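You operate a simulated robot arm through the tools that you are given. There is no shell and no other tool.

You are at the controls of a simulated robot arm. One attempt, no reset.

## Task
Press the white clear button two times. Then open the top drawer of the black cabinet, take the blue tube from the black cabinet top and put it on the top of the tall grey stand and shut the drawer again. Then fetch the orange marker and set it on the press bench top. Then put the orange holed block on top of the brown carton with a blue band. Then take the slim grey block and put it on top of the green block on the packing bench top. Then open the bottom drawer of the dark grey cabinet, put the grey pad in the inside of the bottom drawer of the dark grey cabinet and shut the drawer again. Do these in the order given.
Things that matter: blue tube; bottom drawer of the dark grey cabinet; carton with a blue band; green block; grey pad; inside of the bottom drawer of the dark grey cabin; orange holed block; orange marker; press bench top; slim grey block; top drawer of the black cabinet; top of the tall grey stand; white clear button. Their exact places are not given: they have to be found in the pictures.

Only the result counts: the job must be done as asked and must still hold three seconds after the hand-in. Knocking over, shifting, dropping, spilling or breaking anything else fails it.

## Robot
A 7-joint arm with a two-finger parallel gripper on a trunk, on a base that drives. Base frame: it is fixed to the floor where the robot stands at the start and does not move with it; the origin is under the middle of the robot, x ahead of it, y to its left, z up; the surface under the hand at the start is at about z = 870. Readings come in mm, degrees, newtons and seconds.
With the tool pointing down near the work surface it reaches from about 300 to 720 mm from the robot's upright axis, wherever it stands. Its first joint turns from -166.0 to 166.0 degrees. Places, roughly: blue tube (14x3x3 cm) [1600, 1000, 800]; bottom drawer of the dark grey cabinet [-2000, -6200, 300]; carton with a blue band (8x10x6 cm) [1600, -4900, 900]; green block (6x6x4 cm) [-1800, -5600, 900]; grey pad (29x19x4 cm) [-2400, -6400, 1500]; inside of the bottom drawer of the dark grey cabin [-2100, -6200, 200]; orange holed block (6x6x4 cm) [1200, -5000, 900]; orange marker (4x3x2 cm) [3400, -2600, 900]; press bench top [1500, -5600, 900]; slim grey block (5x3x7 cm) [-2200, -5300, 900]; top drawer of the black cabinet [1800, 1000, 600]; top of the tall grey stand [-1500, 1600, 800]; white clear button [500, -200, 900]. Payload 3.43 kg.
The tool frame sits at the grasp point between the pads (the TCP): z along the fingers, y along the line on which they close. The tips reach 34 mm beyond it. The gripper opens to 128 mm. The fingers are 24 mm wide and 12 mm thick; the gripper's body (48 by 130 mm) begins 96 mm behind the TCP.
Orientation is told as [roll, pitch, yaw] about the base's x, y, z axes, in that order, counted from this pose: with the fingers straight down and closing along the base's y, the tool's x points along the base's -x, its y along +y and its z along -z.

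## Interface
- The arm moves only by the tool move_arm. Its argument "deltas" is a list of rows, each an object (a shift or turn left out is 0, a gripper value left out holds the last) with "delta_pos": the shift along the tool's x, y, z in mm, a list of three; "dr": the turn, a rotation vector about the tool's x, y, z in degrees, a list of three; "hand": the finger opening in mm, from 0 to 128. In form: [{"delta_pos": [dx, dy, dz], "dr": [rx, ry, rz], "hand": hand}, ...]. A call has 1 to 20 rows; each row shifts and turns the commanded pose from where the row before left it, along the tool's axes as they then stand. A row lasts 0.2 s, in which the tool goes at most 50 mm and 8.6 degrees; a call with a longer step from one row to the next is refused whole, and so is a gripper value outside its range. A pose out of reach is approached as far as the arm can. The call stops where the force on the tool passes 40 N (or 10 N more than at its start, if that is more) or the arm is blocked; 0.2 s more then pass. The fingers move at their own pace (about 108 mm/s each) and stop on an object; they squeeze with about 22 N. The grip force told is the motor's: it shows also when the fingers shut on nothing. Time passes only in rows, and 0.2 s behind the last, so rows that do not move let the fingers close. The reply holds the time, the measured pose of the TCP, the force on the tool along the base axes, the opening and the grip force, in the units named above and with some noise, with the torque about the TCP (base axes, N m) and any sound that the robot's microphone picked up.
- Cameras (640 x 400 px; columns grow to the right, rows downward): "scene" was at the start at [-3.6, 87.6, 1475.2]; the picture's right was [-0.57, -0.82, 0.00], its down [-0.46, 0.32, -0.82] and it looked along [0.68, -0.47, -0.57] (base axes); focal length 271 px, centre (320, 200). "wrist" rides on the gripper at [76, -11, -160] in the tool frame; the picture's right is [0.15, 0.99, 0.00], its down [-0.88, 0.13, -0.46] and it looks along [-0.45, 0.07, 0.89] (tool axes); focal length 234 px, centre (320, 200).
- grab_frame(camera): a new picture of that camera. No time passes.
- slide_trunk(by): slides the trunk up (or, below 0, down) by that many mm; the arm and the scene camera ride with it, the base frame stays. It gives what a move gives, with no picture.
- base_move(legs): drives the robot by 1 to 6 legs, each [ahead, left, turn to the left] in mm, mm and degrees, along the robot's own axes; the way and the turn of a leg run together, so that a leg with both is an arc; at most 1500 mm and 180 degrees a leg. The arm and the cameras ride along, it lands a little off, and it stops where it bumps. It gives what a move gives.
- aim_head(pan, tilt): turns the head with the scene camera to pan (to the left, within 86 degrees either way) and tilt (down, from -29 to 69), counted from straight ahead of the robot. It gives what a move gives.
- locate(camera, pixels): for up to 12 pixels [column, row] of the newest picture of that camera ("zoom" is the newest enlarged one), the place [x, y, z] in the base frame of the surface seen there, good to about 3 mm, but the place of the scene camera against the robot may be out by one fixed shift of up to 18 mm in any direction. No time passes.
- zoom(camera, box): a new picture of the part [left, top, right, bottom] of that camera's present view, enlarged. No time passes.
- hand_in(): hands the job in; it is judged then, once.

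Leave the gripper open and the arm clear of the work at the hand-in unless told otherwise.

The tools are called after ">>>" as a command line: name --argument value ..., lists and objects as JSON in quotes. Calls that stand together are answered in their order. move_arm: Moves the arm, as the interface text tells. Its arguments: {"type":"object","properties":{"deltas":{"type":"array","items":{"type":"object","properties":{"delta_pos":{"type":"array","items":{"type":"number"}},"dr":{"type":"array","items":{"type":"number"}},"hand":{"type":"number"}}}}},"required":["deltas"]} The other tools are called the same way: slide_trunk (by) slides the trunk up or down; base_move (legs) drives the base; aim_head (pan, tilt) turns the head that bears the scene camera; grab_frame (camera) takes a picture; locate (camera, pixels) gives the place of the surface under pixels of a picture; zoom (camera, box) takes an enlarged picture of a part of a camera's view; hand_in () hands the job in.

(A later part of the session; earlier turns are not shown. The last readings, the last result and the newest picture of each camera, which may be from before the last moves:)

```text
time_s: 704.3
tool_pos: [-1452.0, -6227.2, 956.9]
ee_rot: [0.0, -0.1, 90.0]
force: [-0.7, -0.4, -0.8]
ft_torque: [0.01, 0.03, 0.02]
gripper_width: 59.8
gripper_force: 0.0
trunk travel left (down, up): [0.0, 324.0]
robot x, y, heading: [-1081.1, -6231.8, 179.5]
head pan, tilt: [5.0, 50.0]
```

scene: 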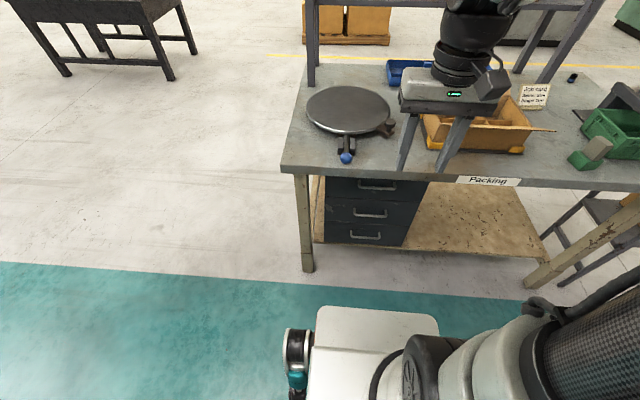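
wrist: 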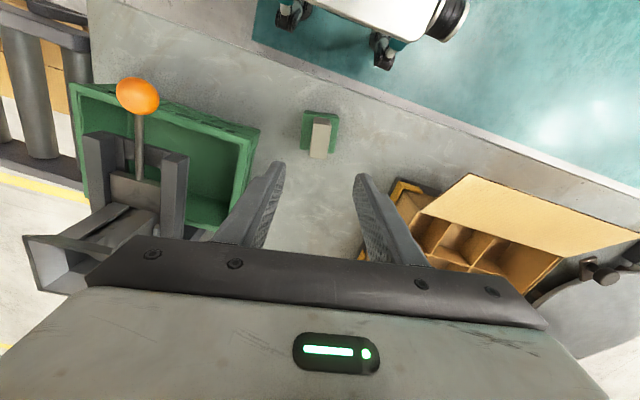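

Handles: bottom bar at about [-1789, -6215, 350], face x≈-1829. I move the tool to (-1600, -6215, 700), in front of the bench edge, then tilt 45° forward.

>>> move_arm --deltas '[{"delta_pos": [-1.7, 21.2, 36.7], "hand": 40}, {"delta_pos": [-1.7, 21.2, 36.7]}, {"delta_pos": [-1.7, 21.2, 36.7]}, {"delta_pos": [-1.7, 21.2, 36.7]}, {"delta_pos": [-1.7, 21.2, 36.7]}, {"delta_pos": [-1.7, 21.2, 36.7]}, {"delta_pos": [-1.7, 21.2, 36.7]}, {"dr": [-7.5, 0, 0]}, {"dr": [-7.5, 0, 0]}, {"dr": [-7.5, 0, 0]}, {"dr": [-7.5, 0, 0]}, {"dr": [-7.5, 0, 0]}, {"dr": [-7.5, 0, 0]}, {}]'

>>> grab_frame --camera "scene"

>>> grab_frame --camera "wrist"

```text
time_s: 707.3
tool_pos: [-1599.4, -6214.9, 699.8]
ee_rot: [45.1, -0.1, 90.0]
force: [0.3, -0.6, -0.2]
ft_torque: [0.03, -0.01, -0.03]
gripper_width: 40.1
gripper_force: 0.0
trunk travel left (down, up): [0.0, 324.0]
robot x, y, heading: [-1084.6, -6231.7, 179.6]
head pan, tilt: [5.0, 50.0]
```

```text
taken
```

scene: 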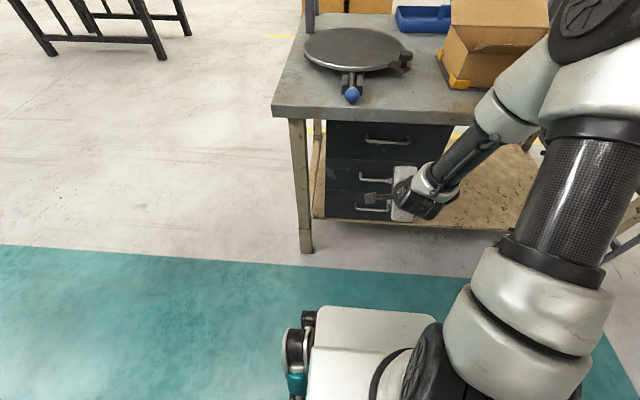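

```text
taken
```

wrist: 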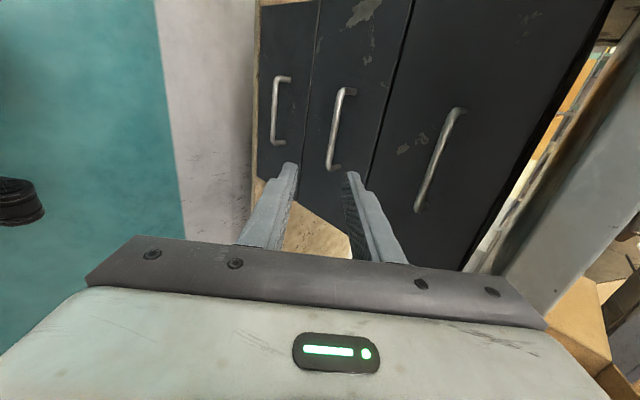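

The wrist camera now sees all three handles; the bottom one is the leftmost at about (275,110). I'll locate it precisely.

>>> zoom --camera "wrist" --box '[240, 60, 380, 180]'

>>> locate --camera "zoom" --pixels '[[158, 100], [152, 140], [150, 180], [148, 215], [190, 65], [180, 240], [240, 150], [120, 150], [340, 150]]'

```text
3.33 times, centred on (310, 120) of wrist
```

zoom: 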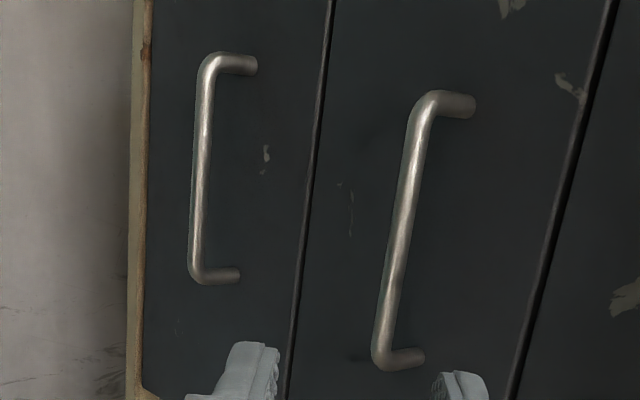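

```text
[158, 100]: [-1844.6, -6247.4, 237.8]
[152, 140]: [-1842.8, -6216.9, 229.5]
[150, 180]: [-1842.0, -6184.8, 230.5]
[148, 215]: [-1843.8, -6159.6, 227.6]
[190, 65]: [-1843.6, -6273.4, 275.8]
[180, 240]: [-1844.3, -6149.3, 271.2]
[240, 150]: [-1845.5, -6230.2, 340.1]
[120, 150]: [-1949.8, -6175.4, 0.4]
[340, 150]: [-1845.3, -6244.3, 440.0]
```

>>> locate --camera "zoom" --pixels '[[207, 90], [204, 130], [201, 170], [197, 220], [195, 260], [235, 64], [225, 275], [250, 170], [400, 220], [420, 130], [330, 30], [310, 160]]'

```text
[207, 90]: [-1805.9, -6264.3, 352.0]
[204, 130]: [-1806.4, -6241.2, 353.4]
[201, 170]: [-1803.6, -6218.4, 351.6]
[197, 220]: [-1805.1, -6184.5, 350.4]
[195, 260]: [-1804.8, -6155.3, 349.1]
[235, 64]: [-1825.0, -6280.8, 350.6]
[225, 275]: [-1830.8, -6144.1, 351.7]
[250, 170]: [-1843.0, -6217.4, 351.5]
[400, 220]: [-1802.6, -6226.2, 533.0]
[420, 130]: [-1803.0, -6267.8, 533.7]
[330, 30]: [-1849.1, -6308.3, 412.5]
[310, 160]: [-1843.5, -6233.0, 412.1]
```

From the wrist: bottom bar centre about (x -1809, z 347), face x≈-1843.5, centre y≈-6212. I move to a pre-grasp point 110 mm out along the tool axis and check.

>>> move_arm --deltas '[{"delta_pos": [-0.5, -16.9, 44.3], "hand": 28}, {"delta_pos": [-0.5, -16.9, 44.3]}, {"delta_pos": [-0.5, -16.9, 44.3]}, {"delta_pos": [-0.5, -16.9, 44.3]}, {"delta_pos": [-0.5, -16.9, 44.3]}, {"delta_pos": [-0.5, -16.9, 44.3]}, {}]'

>>> grab_frame --camera "wrist"

>>> grab_frame --camera "scene"

```text
time_s: 708.9
tool_pos: [-1714.6, -6209.6, 439.5]
ee_rot: [45.1, -0.1, 90.2]
force: [0.2, -0.7, -0.1]
ft_torque: [-0.05, 0.0, -0.01]
gripper_width: 27.9
gripper_force: 0.1
trunk travel left (down, up): [0.0, 324.0]
robot x, y, heading: [-1085.1, -6232.5, 179.5]
head pan, tilt: [5.0, 50.0]
```

```text
taken
```

wrist: 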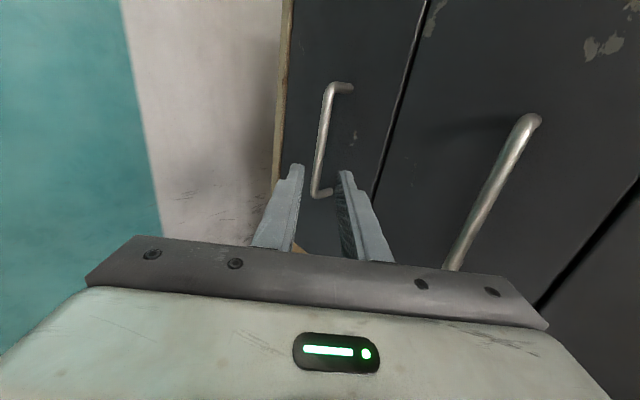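

```text
taken
```

scene: 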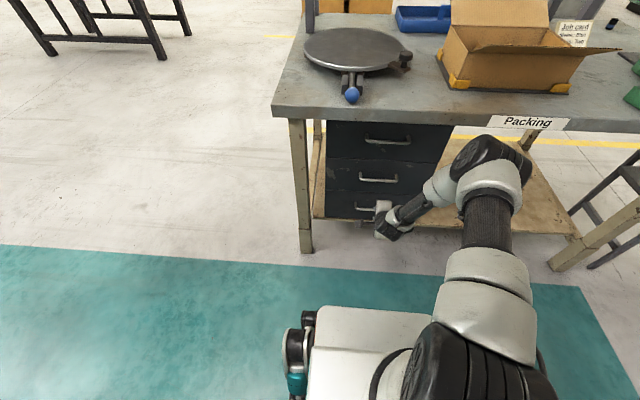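

The bar lies between the finger lines. I check the bar again and the elbow's clearance to the bench edge.

>>> locate --camera "wrist" --pixels '[[325, 110], [321, 140], [317, 170], [345, 87], [350, 140], [400, 100], [500, 170], [295, 175], [345, 180]]'

>>> locate --camera "scene" --pixels '[[480, 145], [500, 150], [460, 160], [525, 125], [480, 115], [440, 185]]'

```text
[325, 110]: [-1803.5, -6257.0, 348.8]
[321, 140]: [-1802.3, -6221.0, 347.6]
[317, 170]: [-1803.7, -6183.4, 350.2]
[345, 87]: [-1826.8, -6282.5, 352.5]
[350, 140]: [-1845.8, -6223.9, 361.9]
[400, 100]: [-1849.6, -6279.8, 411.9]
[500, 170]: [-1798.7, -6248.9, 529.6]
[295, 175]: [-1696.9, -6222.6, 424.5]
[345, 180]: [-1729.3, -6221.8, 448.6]
```

```text
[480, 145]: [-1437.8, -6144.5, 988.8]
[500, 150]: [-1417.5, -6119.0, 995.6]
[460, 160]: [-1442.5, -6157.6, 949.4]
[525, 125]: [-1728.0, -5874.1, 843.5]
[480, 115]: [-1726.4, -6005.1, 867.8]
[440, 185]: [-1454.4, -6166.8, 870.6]
```

Elbow is 300 mm clear of the bench edge. Bar centre ≈(-1807, 345). I advance along the tool axis by about 111 mm in steps.

>>> move_arm --deltas '[{"delta_pos": [0, -1, 30]}, {"delta_pos": [0, -0.5, 30]}, {"delta_pos": [0, 0, 25]}, {}]'

>>> grab_frame --camera "wrist"

```text
time_s: 709.9
tool_pos: [-1773.9, -6210.3, 378.1]
ee_rot: [45.0, -0.2, 90.1]
force: [-1.0, -0.3, -0.5]
ft_torque: [-0.02, -0.02, 0.02]
gripper_width: 28.0
gripper_force: 0.2
trunk travel left (down, up): [0.0, 324.0]
robot x, y, heading: [-1082.2, -6234.2, 179.5]
head pan, tilt: [5.0, 50.0]
```

```text
taken
```

wrist: 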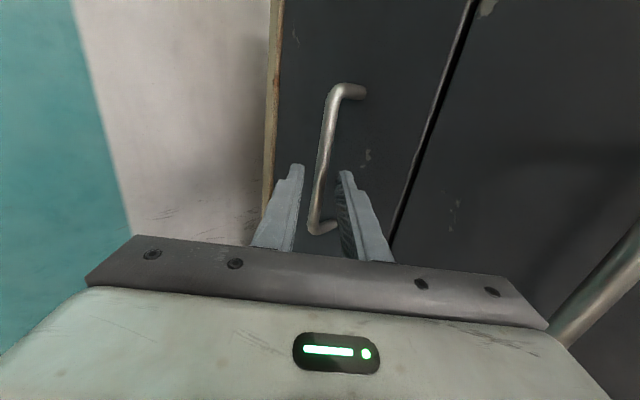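

>>> zoom --camera "wrist" --box '[260, 70, 400, 260]'

>>> locate --camera "wrist" --pixels '[[326, 130], [322, 160], [318, 190], [360, 150], [296, 172], [346, 178]]'

```text
2.11 times, centred on (330, 165) of wrist
```

zoom: 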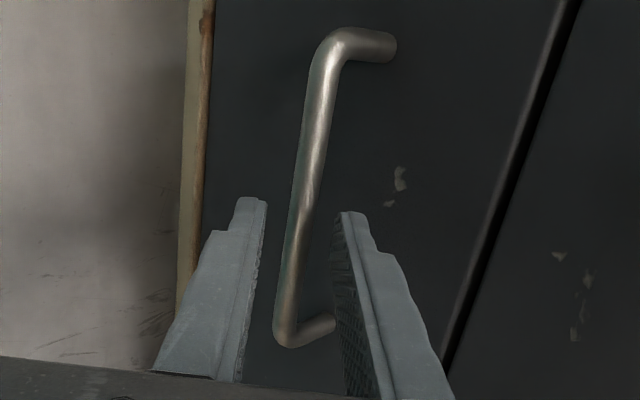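

```text
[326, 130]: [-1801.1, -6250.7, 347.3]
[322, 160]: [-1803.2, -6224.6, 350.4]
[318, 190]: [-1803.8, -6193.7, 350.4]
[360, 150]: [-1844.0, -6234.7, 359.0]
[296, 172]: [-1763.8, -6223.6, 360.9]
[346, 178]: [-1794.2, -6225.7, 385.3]
```

Centred. I advance 25 mm more and close on the bar.

>>> move_arm --deltas '[{"delta_pos": [0, 0.5, 13]}, {"delta_pos": [0, 0, 12]}, {}]'

>>> move_arm --deltas '[{"hand": 0}, {}, {}]'

```text
time_s: 710.7
tool_pos: [-1791.7, -6212.4, 360.9]
ee_rot: [45.0, -0.1, 90.1]
force: [-0.5, -0.1, -0.1]
ft_torque: [0.01, -0.01, 0.01]
gripper_width: 27.9
gripper_force: 0.2
trunk travel left (down, up): [0.0, 324.0]
robot x, y, heading: [-1085.1, -6232.5, 179.4]
head pan, tilt: [5.0, 50.0]
```

```text
time_s: 711.5
tool_pos: [-1792.7, -6211.1, 362.4]
ee_rot: [45.1, -0.1, 90.1]
force: [-2.6, 0.0, 4.8]
ft_torque: [0.17, 0.1, 0.24]
gripper_width: 11.7
gripper_force: 45.0
trunk travel left (down, up): [0.0, 324.0]
robot x, y, heading: [-1078.5, -6236.1, 179.4]
head pan, tilt: [5.0, 50.0]
```

Gripped (11.7 mm). I pull straight out along +x: in tool axes that is equal negative y and z.

>>> move_arm --deltas '[{"delta_pos": [0, -3.5, -3.5]}, {"delta_pos": [0, -7, -7]}, {"delta_pos": [0, -7, -7]}, {"delta_pos": [0, -10, -10]}]'

```text
time_s: 712.5
tool_pos: [-1754.9, -6212.1, 362.6]
ee_rot: [45.2, -0.1, 90.2]
force: [-0.3, -3.4, 11.5]
ft_torque: [0.66, 0.18, -0.31]
gripper_width: 11.7
gripper_force: 45.3
trunk travel left (down, up): [0.0, 324.0]
robot x, y, heading: [-1084.0, -6233.5, 179.5]
head pan, tilt: [5.0, 50.0]
```

>>> move_arm --deltas '[{"delta_pos": [0, -12, -12]}, {"delta_pos": [0, -12, -12]}, {"delta_pos": [0, -12, -12]}, {"delta_pos": [0, -12, -12]}, {"delta_pos": [0, -12, -12]}, {"delta_pos": [0, -12, -12]}, {"delta_pos": [0, -12, -12]}, {"delta_pos": [0, -12, -12]}]'

>>> grab_frame --camera "scene"

```text
time_s: 714.3
tool_pos: [-1618.0, -6211.4, 361.6]
ee_rot: [45.1, -0.1, 90.3]
force: [0.2, -4.8, 11.2]
ft_torque: [-0.64, 0.14, 1.03]
gripper_width: 11.6
gripper_force: 44.5
trunk travel left (down, up): [0.0, 324.0]
robot x, y, heading: [-1082.0, -6232.8, 179.6]
head pan, tilt: [5.0, 50.0]
```

```text
taken
```

scene: 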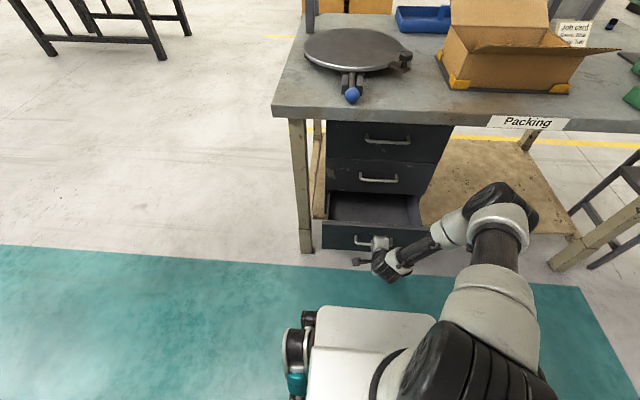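

Open by 174 mm and moving freely. To keep the arm in a good pose I now pull by backing the base 100 mm at a time while holding the bar.

>>> base_move --legs '[[-100, 0, 0]]'

```text
time_s: 715.4
tool_pos: [-1520.5, -6211.3, 362.4]
ee_rot: [45.1, -0.1, 90.1]
force: [-0.5, -2.2, 13.8]
ft_torque: [-0.15, 0.18, 0.62]
gripper_width: 11.6
gripper_force: 44.7
trunk travel left (down, up): [0.0, 324.0]
robot x, y, heading: [-985.7, -6235.2, 179.7]
head pan, tilt: [5.0, 50.0]
```

Open by 272 mm. Another 80 mm.

>>> base_move --legs '[[-80, 0, 0]]'

>>> grab_frame --camera "scene"

```text
time_s: 716.5
tool_pos: [-1463.3, -6212.0, 364.3]
ee_rot: [45.7, -0.3, 90.0]
force: [-0.1, -0.8, 4.4]
ft_torque: [0.19, 0.0, 0.14]
gripper_width: 11.7
gripper_force: 45.5
trunk travel left (down, up): [0.0, 324.0]
robot x, y, heading: [-919.7, -6234.2, 179.6]
head pan, tilt: [5.0, 50.0]
stopped in leg 1: the force on the tool passed its limit at 94 N (the readings are from after the stop); the commanded pose is now the measured one
```

```text
taken
```

scene: 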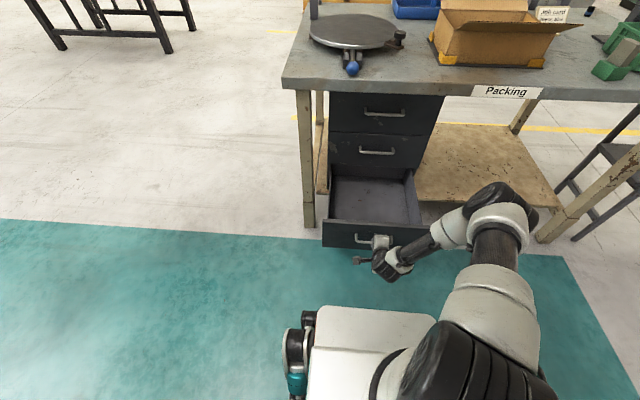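

The drawer reached its stop at about 330 mm. I release the bar and retreat along the tool axis.

>>> move_arm --deltas '[{"hand": 30}, {}, {"delta_pos": [0, 0, -20]}, {"delta_pos": [0, 0, -40]}, {"delta_pos": [0, 0, -40]}, {}]'

>>> grab_frame --camera "scene"

>>> grab_frame --camera "wrist"

```text
time_s: 717.9
tool_pos: [-1390.5, -6213.2, 434.2]
ee_rot: [45.7, -0.3, 90.1]
force: [0.0, -0.3, -0.4]
ft_torque: [0.01, -0.01, 0.02]
gripper_width: 29.8
gripper_force: 0.0
trunk travel left (down, up): [0.0, 324.0]
robot x, y, heading: [-923.3, -6237.4, 179.2]
head pan, tilt: [5.0, 50.0]
```

```text
taken
```

scene: 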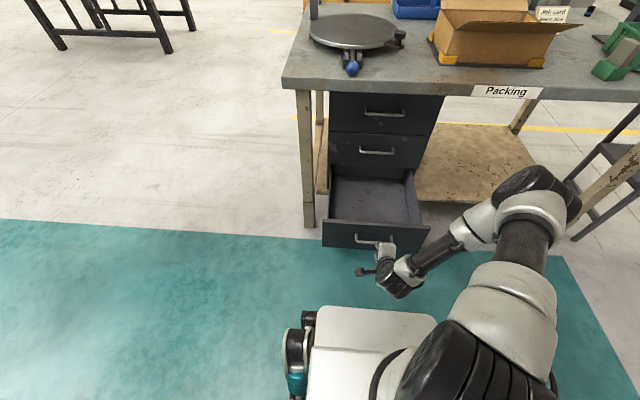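

```text
taken
```

wrist: 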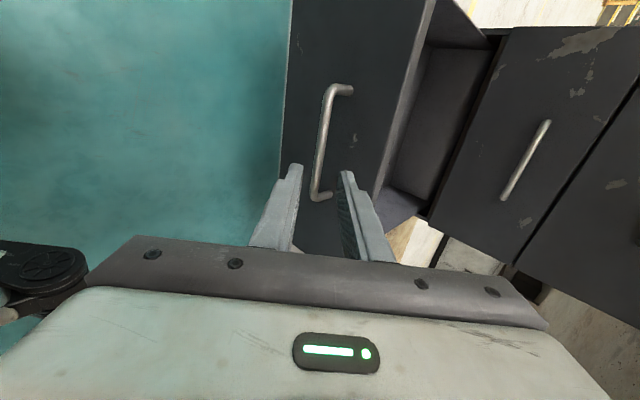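

The drawer stays open. I'll measure its inside with both cameras.

>>> zoom --camera "scene" --box '[310, 140, 440, 260]'

>>> locate --camera "scene" --pixels '[[370, 200], [335, 212], [405, 215], [340, 222], [400, 225], [325, 220], [425, 225], [413, 190], [332, 185], [370, 180], [375, 150], [326, 245]]'

>>> locate --camera "wrist" --pixels '[[325, 130], [380, 190], [395, 90], [440, 140], [430, 200], [525, 160], [300, 100], [390, 205], [470, 50], [420, 100]]'

```text
3.33 times, centred on (375, 200) of scene
```

zoom: 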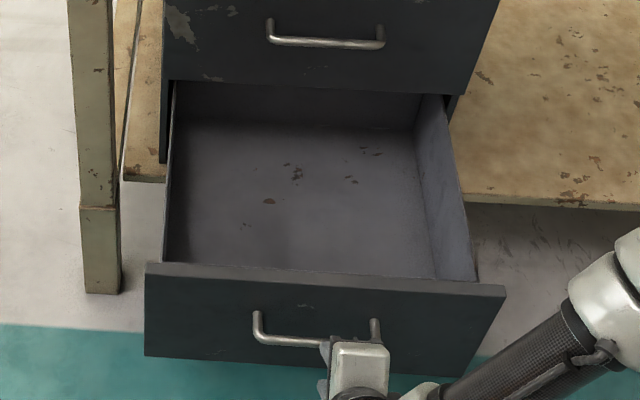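

```text
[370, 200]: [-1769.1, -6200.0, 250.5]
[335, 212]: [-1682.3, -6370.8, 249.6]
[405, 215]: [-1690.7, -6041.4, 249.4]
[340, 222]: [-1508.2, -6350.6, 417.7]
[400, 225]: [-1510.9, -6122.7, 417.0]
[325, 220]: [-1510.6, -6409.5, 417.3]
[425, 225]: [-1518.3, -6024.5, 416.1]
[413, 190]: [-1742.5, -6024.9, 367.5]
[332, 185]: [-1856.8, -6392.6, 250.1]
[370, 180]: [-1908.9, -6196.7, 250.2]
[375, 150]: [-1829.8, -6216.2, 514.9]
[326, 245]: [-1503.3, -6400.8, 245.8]
```

```text
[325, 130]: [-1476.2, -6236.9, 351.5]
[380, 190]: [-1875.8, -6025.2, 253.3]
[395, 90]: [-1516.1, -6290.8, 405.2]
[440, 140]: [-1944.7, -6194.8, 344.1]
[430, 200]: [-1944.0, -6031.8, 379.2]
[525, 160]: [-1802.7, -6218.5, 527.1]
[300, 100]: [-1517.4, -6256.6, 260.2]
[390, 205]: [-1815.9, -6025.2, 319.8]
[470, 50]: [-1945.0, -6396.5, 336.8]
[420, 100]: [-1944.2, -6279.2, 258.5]
```

Drawer inside: floor z≈250, x from about -1944 to -1535, y -6397..-6025 (372 mm wide); the part open from above (bench edge -1742 to -1535) is about 205 mm, enough for the pad's 19 cm side. Now I bring the arm back to the straight-down pose, raise, and go behind the bench for the pad.

>>> move_arm --deltas '[{"delta_pos": [0, -25, -25]}, {"delta_pos": [0, -25, -25]}, {"dr": [7.5, 0, 0]}, {"dr": [7.5, 0, 0]}, {"dr": [7.5, 0, 0]}, {"dr": [7.5, 0, 0]}, {"dr": [7.5, 0, 0]}, {"dr": [8.2, 0, 0]}, {"delta_pos": [0, 0, -45]}, {"delta_pos": [0, 0, -45]}, {"delta_pos": [0, 0, -45]}, {"delta_pos": [0, 0, -45]}, {}]'

>>> move_arm --deltas '[{"dr": [0, 0, -8.5], "hand": 60}, {"dr": [0, 0, -8.5]}, {"dr": [0, 0, -8.5]}, {"dr": [0, 0, -8.5]}, {"dr": [0, 0, -8.5]}, {"dr": [0, 0, -8.5]}, {"dr": [0, 0, -8.5]}, {"dr": [0, 0, -8.5]}, {"dr": [0, 0, -8.5]}, {"dr": [0, 0, -8.5]}, {"dr": [0, 0, -5]}, {}]'

>>> slide_trunk --by 324

```text
time_s: 720.7
tool_pos: [-1321.5, -6214.4, 616.9]
ee_rot: [0.0, -0.3, 90.0]
force: [0.7, 0.1, 0.1]
ft_torque: [0.0, 0.01, 0.0]
gripper_width: 29.9
gripper_force: 0.1
trunk travel left (down, up): [0.0, 324.0]
robot x, y, heading: [-920.0, -6234.6, 179.6]
head pan, tilt: [5.0, 50.0]
```

```text
time_s: 723.3
tool_pos: [-1320.5, -6212.9, 613.0]
ee_rot: [-0.3, 0.0, -179.9]
force: [-0.1, 0.1, -0.3]
ft_torque: [0.0, 0.02, 0.03]
gripper_width: 60.3
gripper_force: 0.0
trunk travel left (down, up): [0.0, 324.0]
robot x, y, heading: [-920.4, -6231.6, 179.3]
head pan, tilt: [5.0, 50.0]
```

```text
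time_s: 726.5
tool_pos: [-1320.1, -6214.3, 937.1]
ee_rot: [-0.3, 0.1, -180.1]
force: [0.2, -0.2, -0.5]
ft_torque: [-0.01, -0.01, 0.0]
gripper_width: 59.9
gripper_force: 0.1
trunk travel left (down, up): [-324.0, 0.0]
robot x, y, heading: [-918.1, -6236.1, 179.7]
head pan, tilt: [5.0, 50.0]
```

Arm is straight and the trunk up. I drive round the left end to the back of the bench, to about (-3170, -6300), facing +x.

>>> base_move --legs '[[0, 830, 0.3], [1150, 0, 0], [1100, 0, 0]]'

```text
time_s: 745.8
tool_pos: [-3619.1, -6992.6, 937.0]
ee_rot: [-0.2, 0.1, 178.3]
force: [0.0, 0.2, 0.7]
ft_torque: [-0.01, 0.03, 0.0]
gripper_width: 60.2
gripper_force: 0.0
trunk travel left (down, up): [-324.0, 0.0]
robot x, y, heading: [-3219.6, -7027.9, 177.7]
head pan, tilt: [5.0, 50.0]
```

>>> base_move --legs '[[0, 0, -87.7], [730, 0, 0], [0, 0, -90]]'

>>> aim_head --pan 0 --tilt 20

>>> grab_frame --camera "scene"

```text
time_s: 757.6
tool_pos: [-2820.2, -6314.2, 936.3]
ee_rot: [-0.2, 0.0, 0.1]
force: [-0.1, -1.0, 0.4]
ft_torque: [0.03, -0.01, -0.03]
gripper_width: 60.1
gripper_force: 0.1
trunk travel left (down, up): [-324.0, 0.0]
robot x, y, heading: [-3218.9, -6295.0, -0.2]
head pan, tilt: [5.0, 50.0]
```

```text
time_s: 758.6
tool_pos: [-2819.6, -6314.3, 936.1]
ee_rot: [-0.2, 0.0, -0.1]
force: [0.1, -0.5, 0.1]
ft_torque: [-0.02, -0.05, 0.01]
gripper_width: 60.5
gripper_force: 0.1
trunk travel left (down, up): [-324.0, 0.0]
robot x, y, heading: [-3220.5, -6293.3, -0.5]
head pan, tilt: [0.0, 20.0]
```

```text
taken
```

scene: 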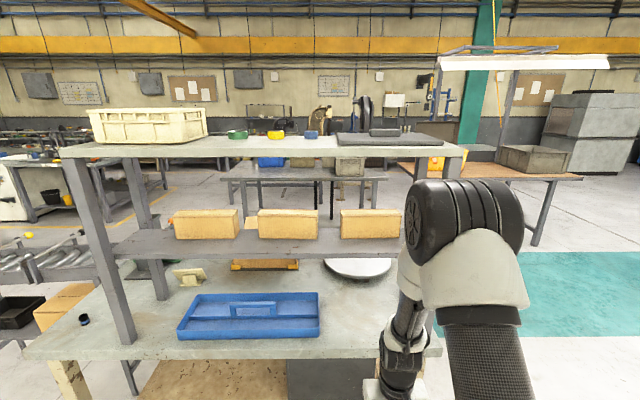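

The pad lies on the shelf top at about (390,140), with its grip block at (385,132). I'll zoom and locate.

>>> zoom --camera "scene" --box '[310, 110, 480, 190]'

>>> locate --camera "zoom" --pixels '[[130, 130], [500, 130], [140, 105], [450, 100], [232, 75], [345, 72], [290, 85], [300, 130], [300, 155], [60, 110], [580, 160], [290, 65]]'

```text
3.76 times, centred on (395, 150) of scene
```

zoom: 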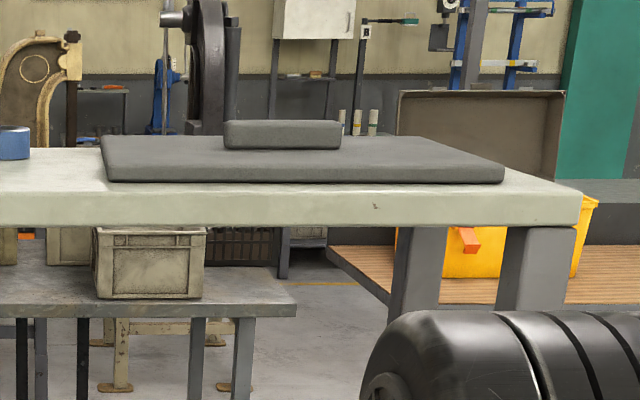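

```text
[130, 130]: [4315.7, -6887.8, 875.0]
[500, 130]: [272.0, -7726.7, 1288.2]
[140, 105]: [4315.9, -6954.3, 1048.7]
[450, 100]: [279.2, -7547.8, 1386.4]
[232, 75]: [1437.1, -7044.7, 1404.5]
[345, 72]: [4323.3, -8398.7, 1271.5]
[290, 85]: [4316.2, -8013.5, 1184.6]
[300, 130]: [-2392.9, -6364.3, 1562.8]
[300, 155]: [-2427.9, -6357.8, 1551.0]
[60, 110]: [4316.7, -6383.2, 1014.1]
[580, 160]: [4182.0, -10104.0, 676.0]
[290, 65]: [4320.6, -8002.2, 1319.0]
```

>>> locate --camera "zoom" --pixels '[[112, 172], [495, 175], [230, 140], [335, 140], [282, 125], [282, 140], [125, 142], [430, 146], [300, 172], [300, 205], [570, 195], [300, 155]]'

```text
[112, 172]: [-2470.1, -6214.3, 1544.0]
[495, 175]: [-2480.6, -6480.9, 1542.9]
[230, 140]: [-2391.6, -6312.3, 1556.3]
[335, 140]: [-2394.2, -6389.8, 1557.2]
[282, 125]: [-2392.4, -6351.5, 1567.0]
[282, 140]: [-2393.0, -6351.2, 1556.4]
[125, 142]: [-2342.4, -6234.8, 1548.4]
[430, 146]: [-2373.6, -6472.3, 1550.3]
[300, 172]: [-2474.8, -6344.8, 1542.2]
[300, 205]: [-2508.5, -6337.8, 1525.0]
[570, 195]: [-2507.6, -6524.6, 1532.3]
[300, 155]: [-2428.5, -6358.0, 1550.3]
```

The pad: slab y -6205..-6490, x ≈-2480..-2290, with a grip block (≈82 mm along y, top z≈1567) near its middle. I tilt the tool 20° forward for easier high reach and raise it to z≈1640 here, clear of the bench.

>>> move_arm --deltas '[{"dr": [0, -7, 0], "hand": 110}, {"dr": [0, -7, 0]}, {"dr": [0, -6, 0]}, {}]'

>>> move_arm --deltas '[{"delta_pos": [-15.4, 0, -42.3]}, {"delta_pos": [-15.4, 0, -42.3]}, {"delta_pos": [-15.4, 0, -42.3]}, {"delta_pos": [-15.4, 0, -42.3]}, {"delta_pos": [-15.4, 0, -42.3]}, {"delta_pos": [-15.4, 0, -42.3]}, {"delta_pos": [-15.4, 0, -42.3]}, {"delta_pos": [-15.4, 0, -42.3]}, {"delta_pos": [-15.4, 0, -42.3]}, {"delta_pos": [-15.4, 0, -42.3]}, {"delta_pos": [-15.4, 0, -42.3]}, {"delta_pos": [-15.4, 0, -42.3]}, {"delta_pos": [-15.4, 0, -42.3]}, {"delta_pos": [-15.4, 0, -42.3]}, {"delta_pos": [-15.4, 0, -42.3]}, {}]'

>>> grab_frame --camera "scene"

```text
time_s: 759.6
tool_pos: [-2821.7, -6315.5, 937.2]
ee_rot: [-0.4, -20.2, 0.1]
force: [0.2, -0.1, -0.1]
ft_torque: [0.02, 0.0, -0.01]
gripper_width: 110.0
gripper_force: 0.1
trunk travel left (down, up): [-324.0, 0.0]
robot x, y, heading: [-3222.0, -6292.2, -0.3]
head pan, tilt: [0.0, 20.0]
```

```text
time_s: 763.0
tool_pos: [-2821.0, -6312.2, 1610.7]
ee_rot: [-0.3, -19.9, 0.1]
force: [-0.2, -0.2, 0.0]
ft_torque: [-0.01, -0.01, 0.0]
gripper_width: 110.0
gripper_force: 0.1
trunk travel left (down, up): [-324.0, 0.0]
robot x, y, heading: [-3219.5, -6294.5, -0.4]
head pan, tilt: [0.0, 20.0]
```

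```text
taken
```

scene: 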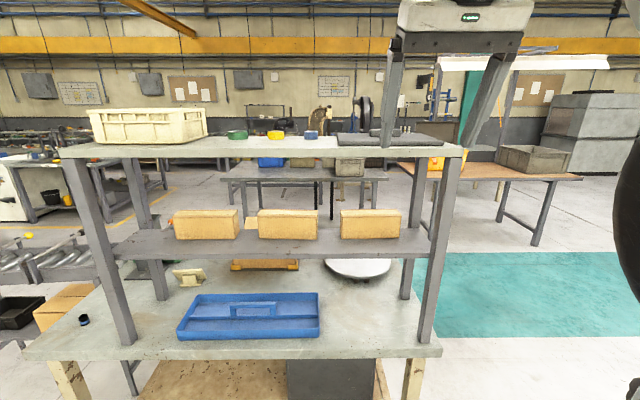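

Raised to z≈1611. I go up 40 mm more and drive forward 340 mm toward the bench's back edge.

>>> move_arm --deltas '[{"delta_pos": [-13.7, 0, -37.6]}, {}]'

>>> base_move --legs '[[340, 0, 0.4]]'

>>> grab_frame --camera "wrist"

>>> aim_head --pan -10 --tilt 10

>>> grab_frame --camera "scene"

```text
time_s: 763.6
tool_pos: [-2821.6, -6312.4, 1652.3]
ee_rot: [-0.3, -20.0, 0.1]
force: [0.1, -0.9, -0.5]
ft_torque: [0.01, -0.02, -0.03]
gripper_width: 109.9
gripper_force: 0.0
trunk travel left (down, up): [-324.0, 0.0]
robot x, y, heading: [-3216.7, -6293.6, -0.6]
head pan, tilt: [0.0, 20.0]
```

```text
time_s: 765.8
tool_pos: [-2488.1, -6306.1, 1652.0]
ee_rot: [-0.3, -20.0, 0.8]
force: [0.5, 0.5, -0.7]
ft_torque: [-0.01, 0.0, 0.0]
gripper_width: 110.3
gripper_force: 0.0
trunk travel left (down, up): [-324.0, 0.0]
robot x, y, heading: [-2889.2, -6292.6, 0.1]
head pan, tilt: [0.0, 20.0]
```

```text
taken
```

wrist: 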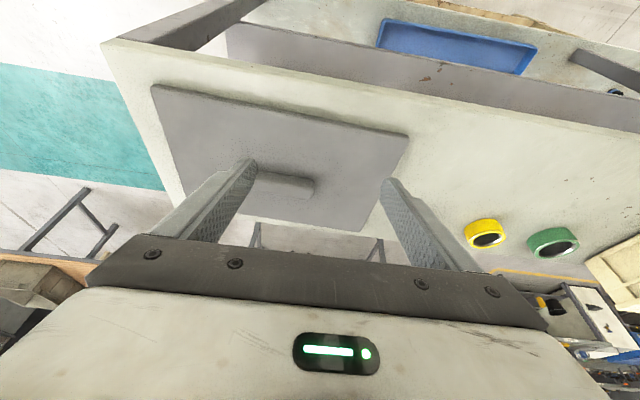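

```text
time_s: 766.5
tool_pos: [-2487.7, -6308.3, 1651.6]
ee_rot: [-0.4, -19.8, 1.0]
force: [0.2, -0.2, -0.8]
ft_torque: [-0.01, 0.01, -0.01]
gripper_width: 110.0
gripper_force: 0.0
trunk travel left (down, up): [-324.0, 0.0]
robot x, y, heading: [-2888.2, -6296.2, 0.4]
head pan, tilt: [-10.0, 10.0]
```

```text
taken
```

scene: 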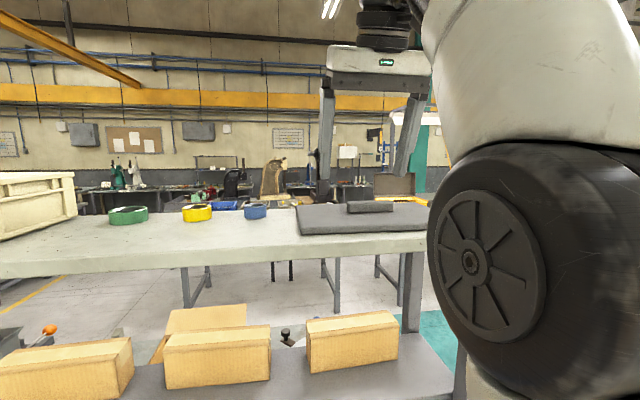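

The wrist camera sees the pad, with its grip block at about (285,187). I'll zoom and locate.

>>> zoom --camera "wrist" --box '[140, 70, 430, 250]'

>>> locate --camera "wrist" --pixels '[[158, 90], [404, 137], [365, 225], [190, 190], [290, 182], [312, 185], [262, 180], [290, 195], [300, 178], [280, 140], [330, 205], [420, 180]]'

```text
2.21 times, centred on (285, 160) of wrist
```

zoom: 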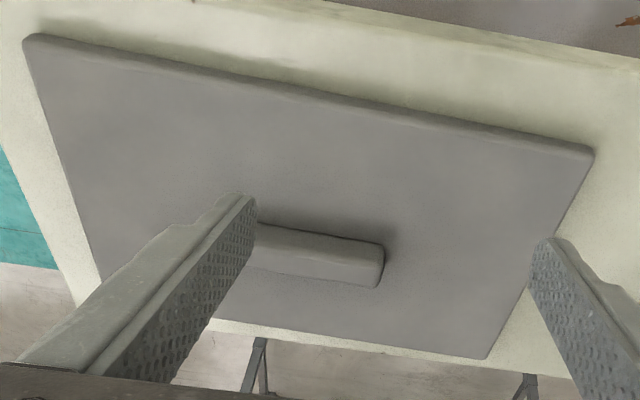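

```text
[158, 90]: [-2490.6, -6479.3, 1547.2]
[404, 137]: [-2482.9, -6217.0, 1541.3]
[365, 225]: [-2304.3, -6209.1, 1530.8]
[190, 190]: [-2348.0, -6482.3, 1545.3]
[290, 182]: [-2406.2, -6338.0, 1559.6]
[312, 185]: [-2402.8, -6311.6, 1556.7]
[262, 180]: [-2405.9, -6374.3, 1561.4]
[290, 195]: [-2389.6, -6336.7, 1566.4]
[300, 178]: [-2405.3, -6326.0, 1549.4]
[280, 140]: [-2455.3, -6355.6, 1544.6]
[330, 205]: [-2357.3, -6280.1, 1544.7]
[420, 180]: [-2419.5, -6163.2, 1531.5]
```

Pad slab: x -2492..-2302, y -6485..-6205, top z≈1545; grip block: centre about (-2390, -6350), top z≈1567, ≈82 mm long in y. I move above it at z≈1630 (fingers 110 mm open along y).

>>> move_arm --deltas '[{"delta_pos": [0, -43, 0]}, {"delta_pos": [-38, 0, 25.6]}, {"delta_pos": [-38, 0, 25.6]}, {}]'

>>> grab_frame --camera "wrist"

>>> grab_frame --camera "scene"

```text
time_s: 767.5
tool_pos: [-2401.1, -6348.2, 1621.4]
ee_rot: [-0.3, -20.3, 0.9]
force: [0.6, 0.0, 0.0]
ft_torque: [0.01, 0.0, -0.01]
gripper_width: 109.8
gripper_force: 0.0
out of reach, approached as far as the arm can: row 3
trunk travel left (down, up): [-324.0, 0.0]
robot x, y, heading: [-2888.4, -6291.9, 0.1]
head pan, tilt: [-10.0, 10.0]
```

```text
taken
```

wrist: 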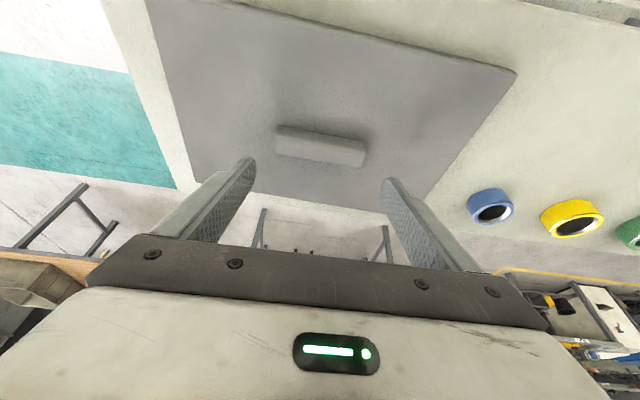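

```text
taken
```

scene: 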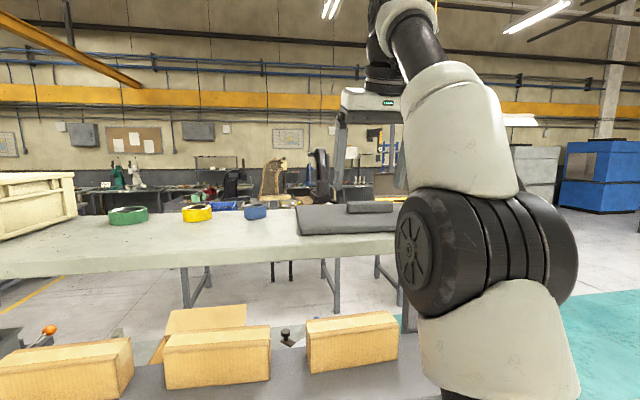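

>>> locate --camera "wrist" --pixels '[[280, 130], [362, 150], [275, 150], [358, 163], [320, 142], [320, 155], [300, 137], [278, 140], [365, 155], [318, 165]]'

>>> zoom --camera "wrist" --box '[230, 90, 410, 200]'

```text
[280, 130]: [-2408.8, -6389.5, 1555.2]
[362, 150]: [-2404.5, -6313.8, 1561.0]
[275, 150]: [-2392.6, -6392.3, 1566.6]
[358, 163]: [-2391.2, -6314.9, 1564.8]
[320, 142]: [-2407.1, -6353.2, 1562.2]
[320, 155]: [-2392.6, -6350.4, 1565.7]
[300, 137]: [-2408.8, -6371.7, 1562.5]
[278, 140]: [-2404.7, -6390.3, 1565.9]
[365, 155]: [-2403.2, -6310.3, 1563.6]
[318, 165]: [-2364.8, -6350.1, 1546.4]
```

```text
3.56 times, centred on (320, 145) of wrist
```

zoom: 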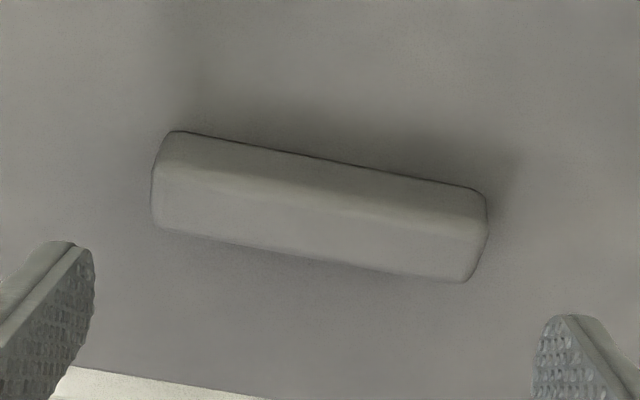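

Grip block: x -2408..-2386, y -6393..-6309, top z≈1566. I descend toward TCP (-2406, -6351, 1585) in two small rows and check.

>>> move_arm --deltas '[{"delta_pos": [8, -1, 14]}, {"delta_pos": [8, -1, 14]}, {}]'

>>> zoom --camera "wrist" --box '[210, 80, 430, 230]'

```text
time_s: 768.3
tool_pos: [-2408.5, -6349.0, 1590.3]
ee_rot: [-0.2, -20.0, 0.9]
force: [0.3, -0.6, 0.3]
ft_torque: [0.01, -0.01, -0.01]
gripper_width: 110.3
gripper_force: 0.0
trunk travel left (down, up): [-324.0, 0.0]
robot x, y, heading: [-2890.4, -6292.7, 0.3]
head pan, tilt: [-10.0, 10.0]
```

```text
2.67 times, centred on (320, 155) of wrist
```

zoom: 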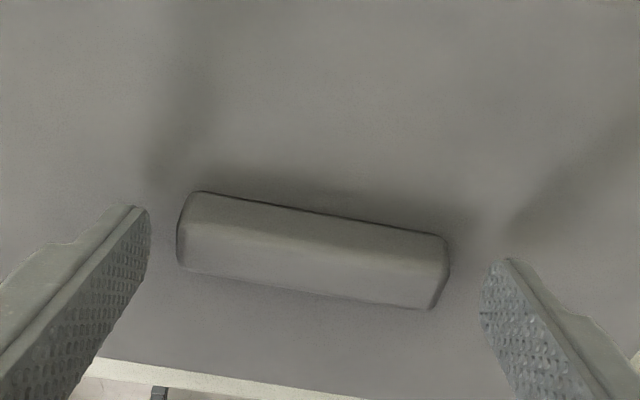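

>>> move_arm --deltas '[{"delta_pos": [-0.5, -1.5, 5.5]}, {}, {"hand": 60}, {}, {}]'

>>> zoom --camera "wrist" --box '[210, 80, 430, 230]'

```text
time_s: 769.5
tool_pos: [-2406.8, -6352.0, 1585.2]
ee_rot: [-0.4, -19.9, 0.9]
force: [-0.5, -0.4, 0.7]
ft_torque: [0.09, 0.0, -0.05]
gripper_width: 89.5
gripper_force: 22.0
trunk travel left (down, up): [-324.0, 0.0]
robot x, y, heading: [-2888.4, -6293.2, 0.2]
head pan, tilt: [-10.0, 10.0]
```

```text
2.67 times, centred on (320, 155) of wrist
```

zoom: 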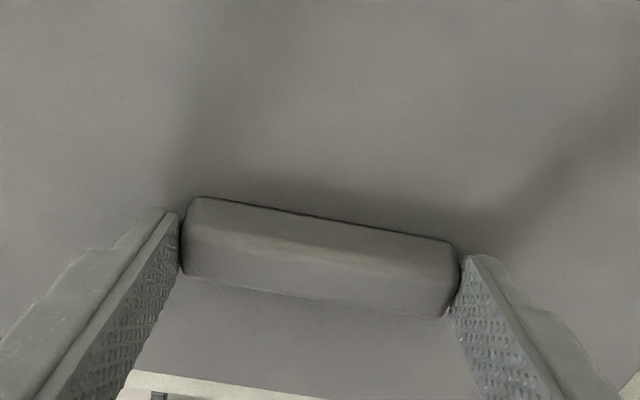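

Gripped at 89.5 mm. I lift in small steps and check that the pad comes along level.

>>> move_arm --deltas '[{"hand": 0}, {"delta_pos": [-1.7, 0, -4.7]}, {"delta_pos": [-3.4, 0, -9.4]}, {"delta_pos": [-3.4, 0, -9.4]}, {}]'

>>> grab_frame --camera "wrist"

>>> grab_frame --camera "scene"

```text
time_s: 770.7
tool_pos: [-2405.9, -6352.5, 1608.9]
ee_rot: [-0.3, -20.0, 0.9]
force: [0.1, -0.6, -1.0]
ft_torque: [-0.02, 0.02, 0.03]
gripper_width: 89.6
gripper_force: 21.7
trunk travel left (down, up): [-324.0, 0.0]
robot x, y, heading: [-2888.4, -6294.7, 0.4]
head pan, tilt: [-10.0, 10.0]
```

```text
taken
```

wrist: 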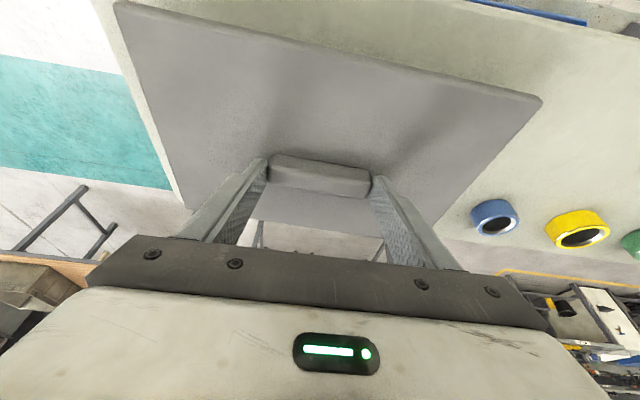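

```text
taken
```

scene: 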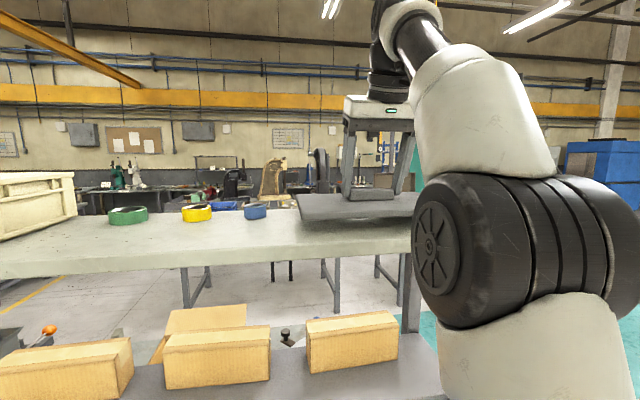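

The pad is lifted 24 mm and level (very light). I back the base straight out 380 mm.

>>> base_move --legs '[[-380, 0, 0]]'

>>> grab_frame --camera "wrist"

>>> grab_frame --camera "scene"

```text
time_s: 773.1
tool_pos: [-2785.8, -6352.6, 1609.9]
ee_rot: [-0.3, -20.1, 1.1]
force: [-0.6, -0.6, -0.5]
ft_torque: [-0.02, -0.02, -0.01]
gripper_width: 89.5
gripper_force: 22.3
trunk travel left (down, up): [-324.0, 0.0]
robot x, y, heading: [-3271.0, -6294.3, 0.5]
head pan, tilt: [-10.0, 10.0]
```

```text
taken
```

wrist: 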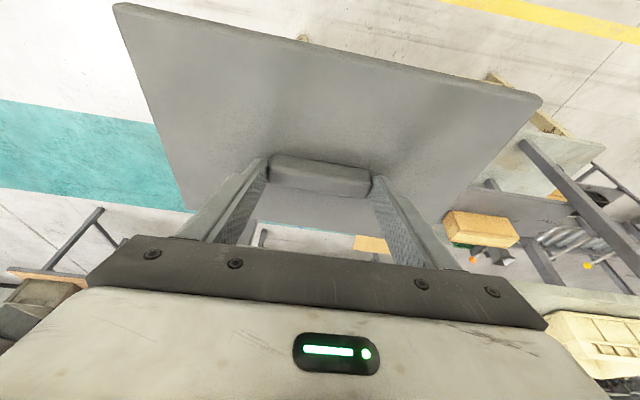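

```text
taken
```

scene: 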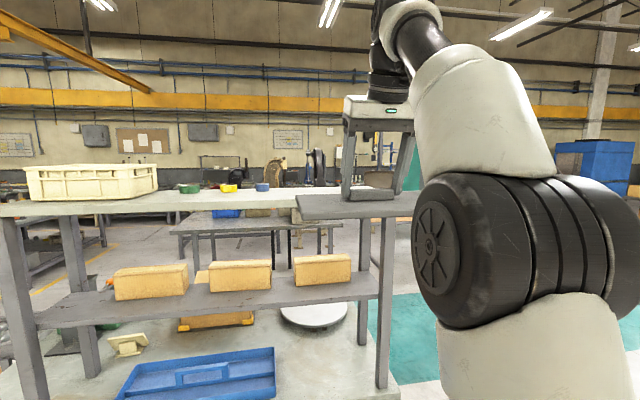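

Pad is free of the shelf. I lower the trunk fully (arm unchanged) for travelling.

>>> slide_trunk --by -324

>>> base_move --legs '[[0, -780, -0.5]]'

>>> aim_head --pan 0 --tilt 35

>>> grab_frame --camera "scene"

```text
time_s: 776.3
tool_pos: [-2785.8, -6352.6, 1285.7]
ee_rot: [-0.3, -20.1, 1.1]
force: [0.0, 0.7, -0.9]
ft_torque: [-0.03, 0.01, 0.03]
gripper_width: 89.3
gripper_force: 22.2
trunk travel left (down, up): [0.0, 324.0]
robot x, y, heading: [-3267.1, -6292.8, 0.6]
head pan, tilt: [-10.0, 10.0]
```

```text
time_s: 783.9
tool_pos: [-2778.7, -7106.2, 1284.7]
ee_rot: [-0.2, -20.0, 1.2]
force: [0.8, 0.0, -0.6]
ft_torque: [-0.03, 0.03, 0.02]
gripper_width: 89.2
gripper_force: 21.6
trunk travel left (down, up): [0.0, 324.0]
robot x, y, heading: [-3260.3, -7053.7, 0.7]
head pan, tilt: [-10.0, 10.0]
```

```text
time_s: 784.8
tool_pos: [-2779.1, -7107.4, 1284.5]
ee_rot: [-0.3, -20.1, 1.3]
force: [0.1, -0.2, -0.6]
ft_torque: [-0.01, 0.02, 0.0]
gripper_width: 89.2
gripper_force: 21.6
trunk travel left (down, up): [0.0, 324.0]
robot x, y, heading: [-3262.1, -7050.3, 0.6]
head pan, tilt: [0.0, 35.0]
```

```text
taken
```

scene: 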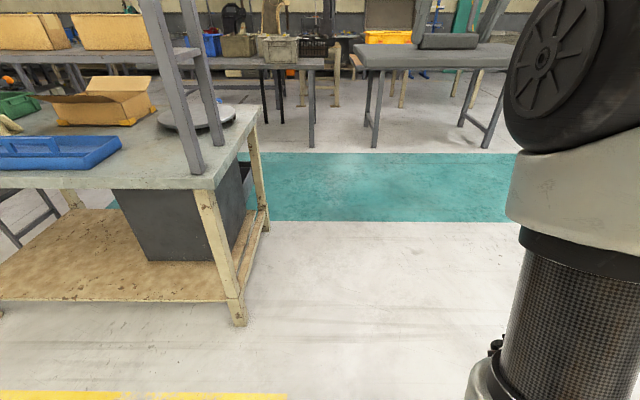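

>>> locate --camera "scene" --pixels '[[375, 145], [485, 145], [430, 52], [312, 145], [400, 165], [400, 220], [240, 325], [268, 230]]'

```text
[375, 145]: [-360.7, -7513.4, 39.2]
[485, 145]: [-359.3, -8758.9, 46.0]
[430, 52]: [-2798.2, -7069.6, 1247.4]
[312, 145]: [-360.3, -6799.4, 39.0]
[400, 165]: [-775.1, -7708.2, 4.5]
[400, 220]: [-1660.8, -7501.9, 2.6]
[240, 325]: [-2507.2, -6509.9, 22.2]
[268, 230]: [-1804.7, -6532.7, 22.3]
```

Tables ahead start only at x≈-360 and are lower than the pad. I drive to x≈-1010, then turn round to face -x.

>>> base_move --legs '[[1120, 0, -0.6], [1120, 0, 0]]'

>>> base_move --legs '[[0, 0, 90], [0, 0, 90]]'

```text
time_s: 795.9
tool_pos: [-526.1, -7099.9, 1284.4]
ee_rot: [-0.3, -20.1, 0.6]
force: [0.5, -0.1, -1.3]
ft_torque: [0.0, 0.01, 0.01]
gripper_width: 89.1
gripper_force: 22.6
trunk travel left (down, up): [0.0, 324.0]
robot x, y, heading: [-1008.6, -7036.9, -0.1]
head pan, tilt: [0.0, 35.0]
```

```text
time_s: 804.1
tool_pos: [-1487.7, -6967.1, 1286.0]
ee_rot: [-0.2, -20.0, 179.5]
force: [-0.5, 0.2, 0.3]
ft_torque: [-0.04, 0.0, -0.01]
gripper_width: 89.2
gripper_force: 22.1
trunk travel left (down, up): [0.0, 324.0]
robot x, y, heading: [-1008.3, -7036.8, 179.1]
head pan, tilt: [0.0, 35.0]
```

>>> base_move --legs '[[-160, 0, 0.9], [0, -770, 0]]'

>>> grab_frame --camera "scene"

>>> grab_frame --camera "wrist"

```text
time_s: 813.0
tool_pos: [-1317.0, -6197.0, 1284.9]
ee_rot: [-0.3, -20.0, 179.4]
force: [-0.4, -1.5, -1.0]
ft_torque: [0.02, -0.02, 0.03]
gripper_width: 89.3
gripper_force: 22.0
trunk travel left (down, up): [0.0, 324.0]
robot x, y, heading: [-838.2, -6268.3, 178.8]
head pan, tilt: [0.0, 35.0]
```

```text
taken
```

scene: 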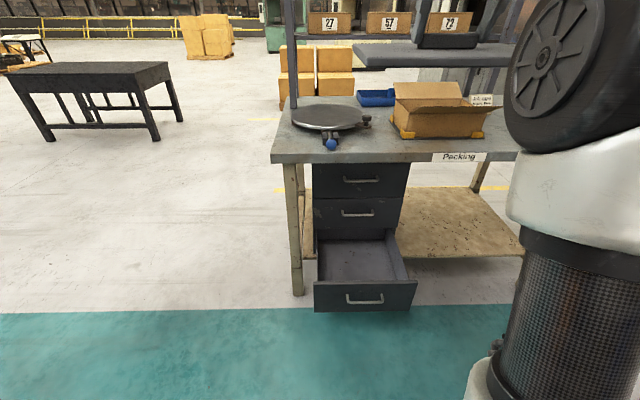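

```text
taken
```

wrist: 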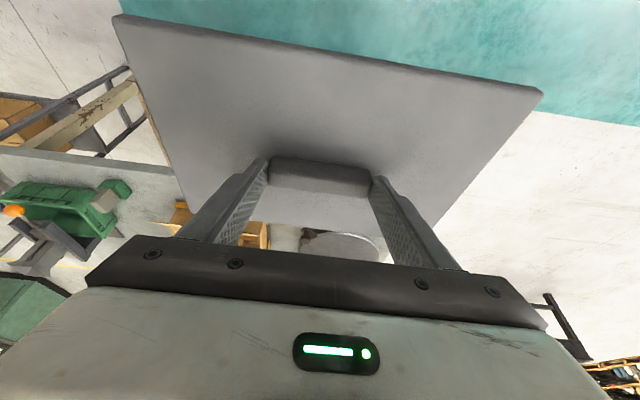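

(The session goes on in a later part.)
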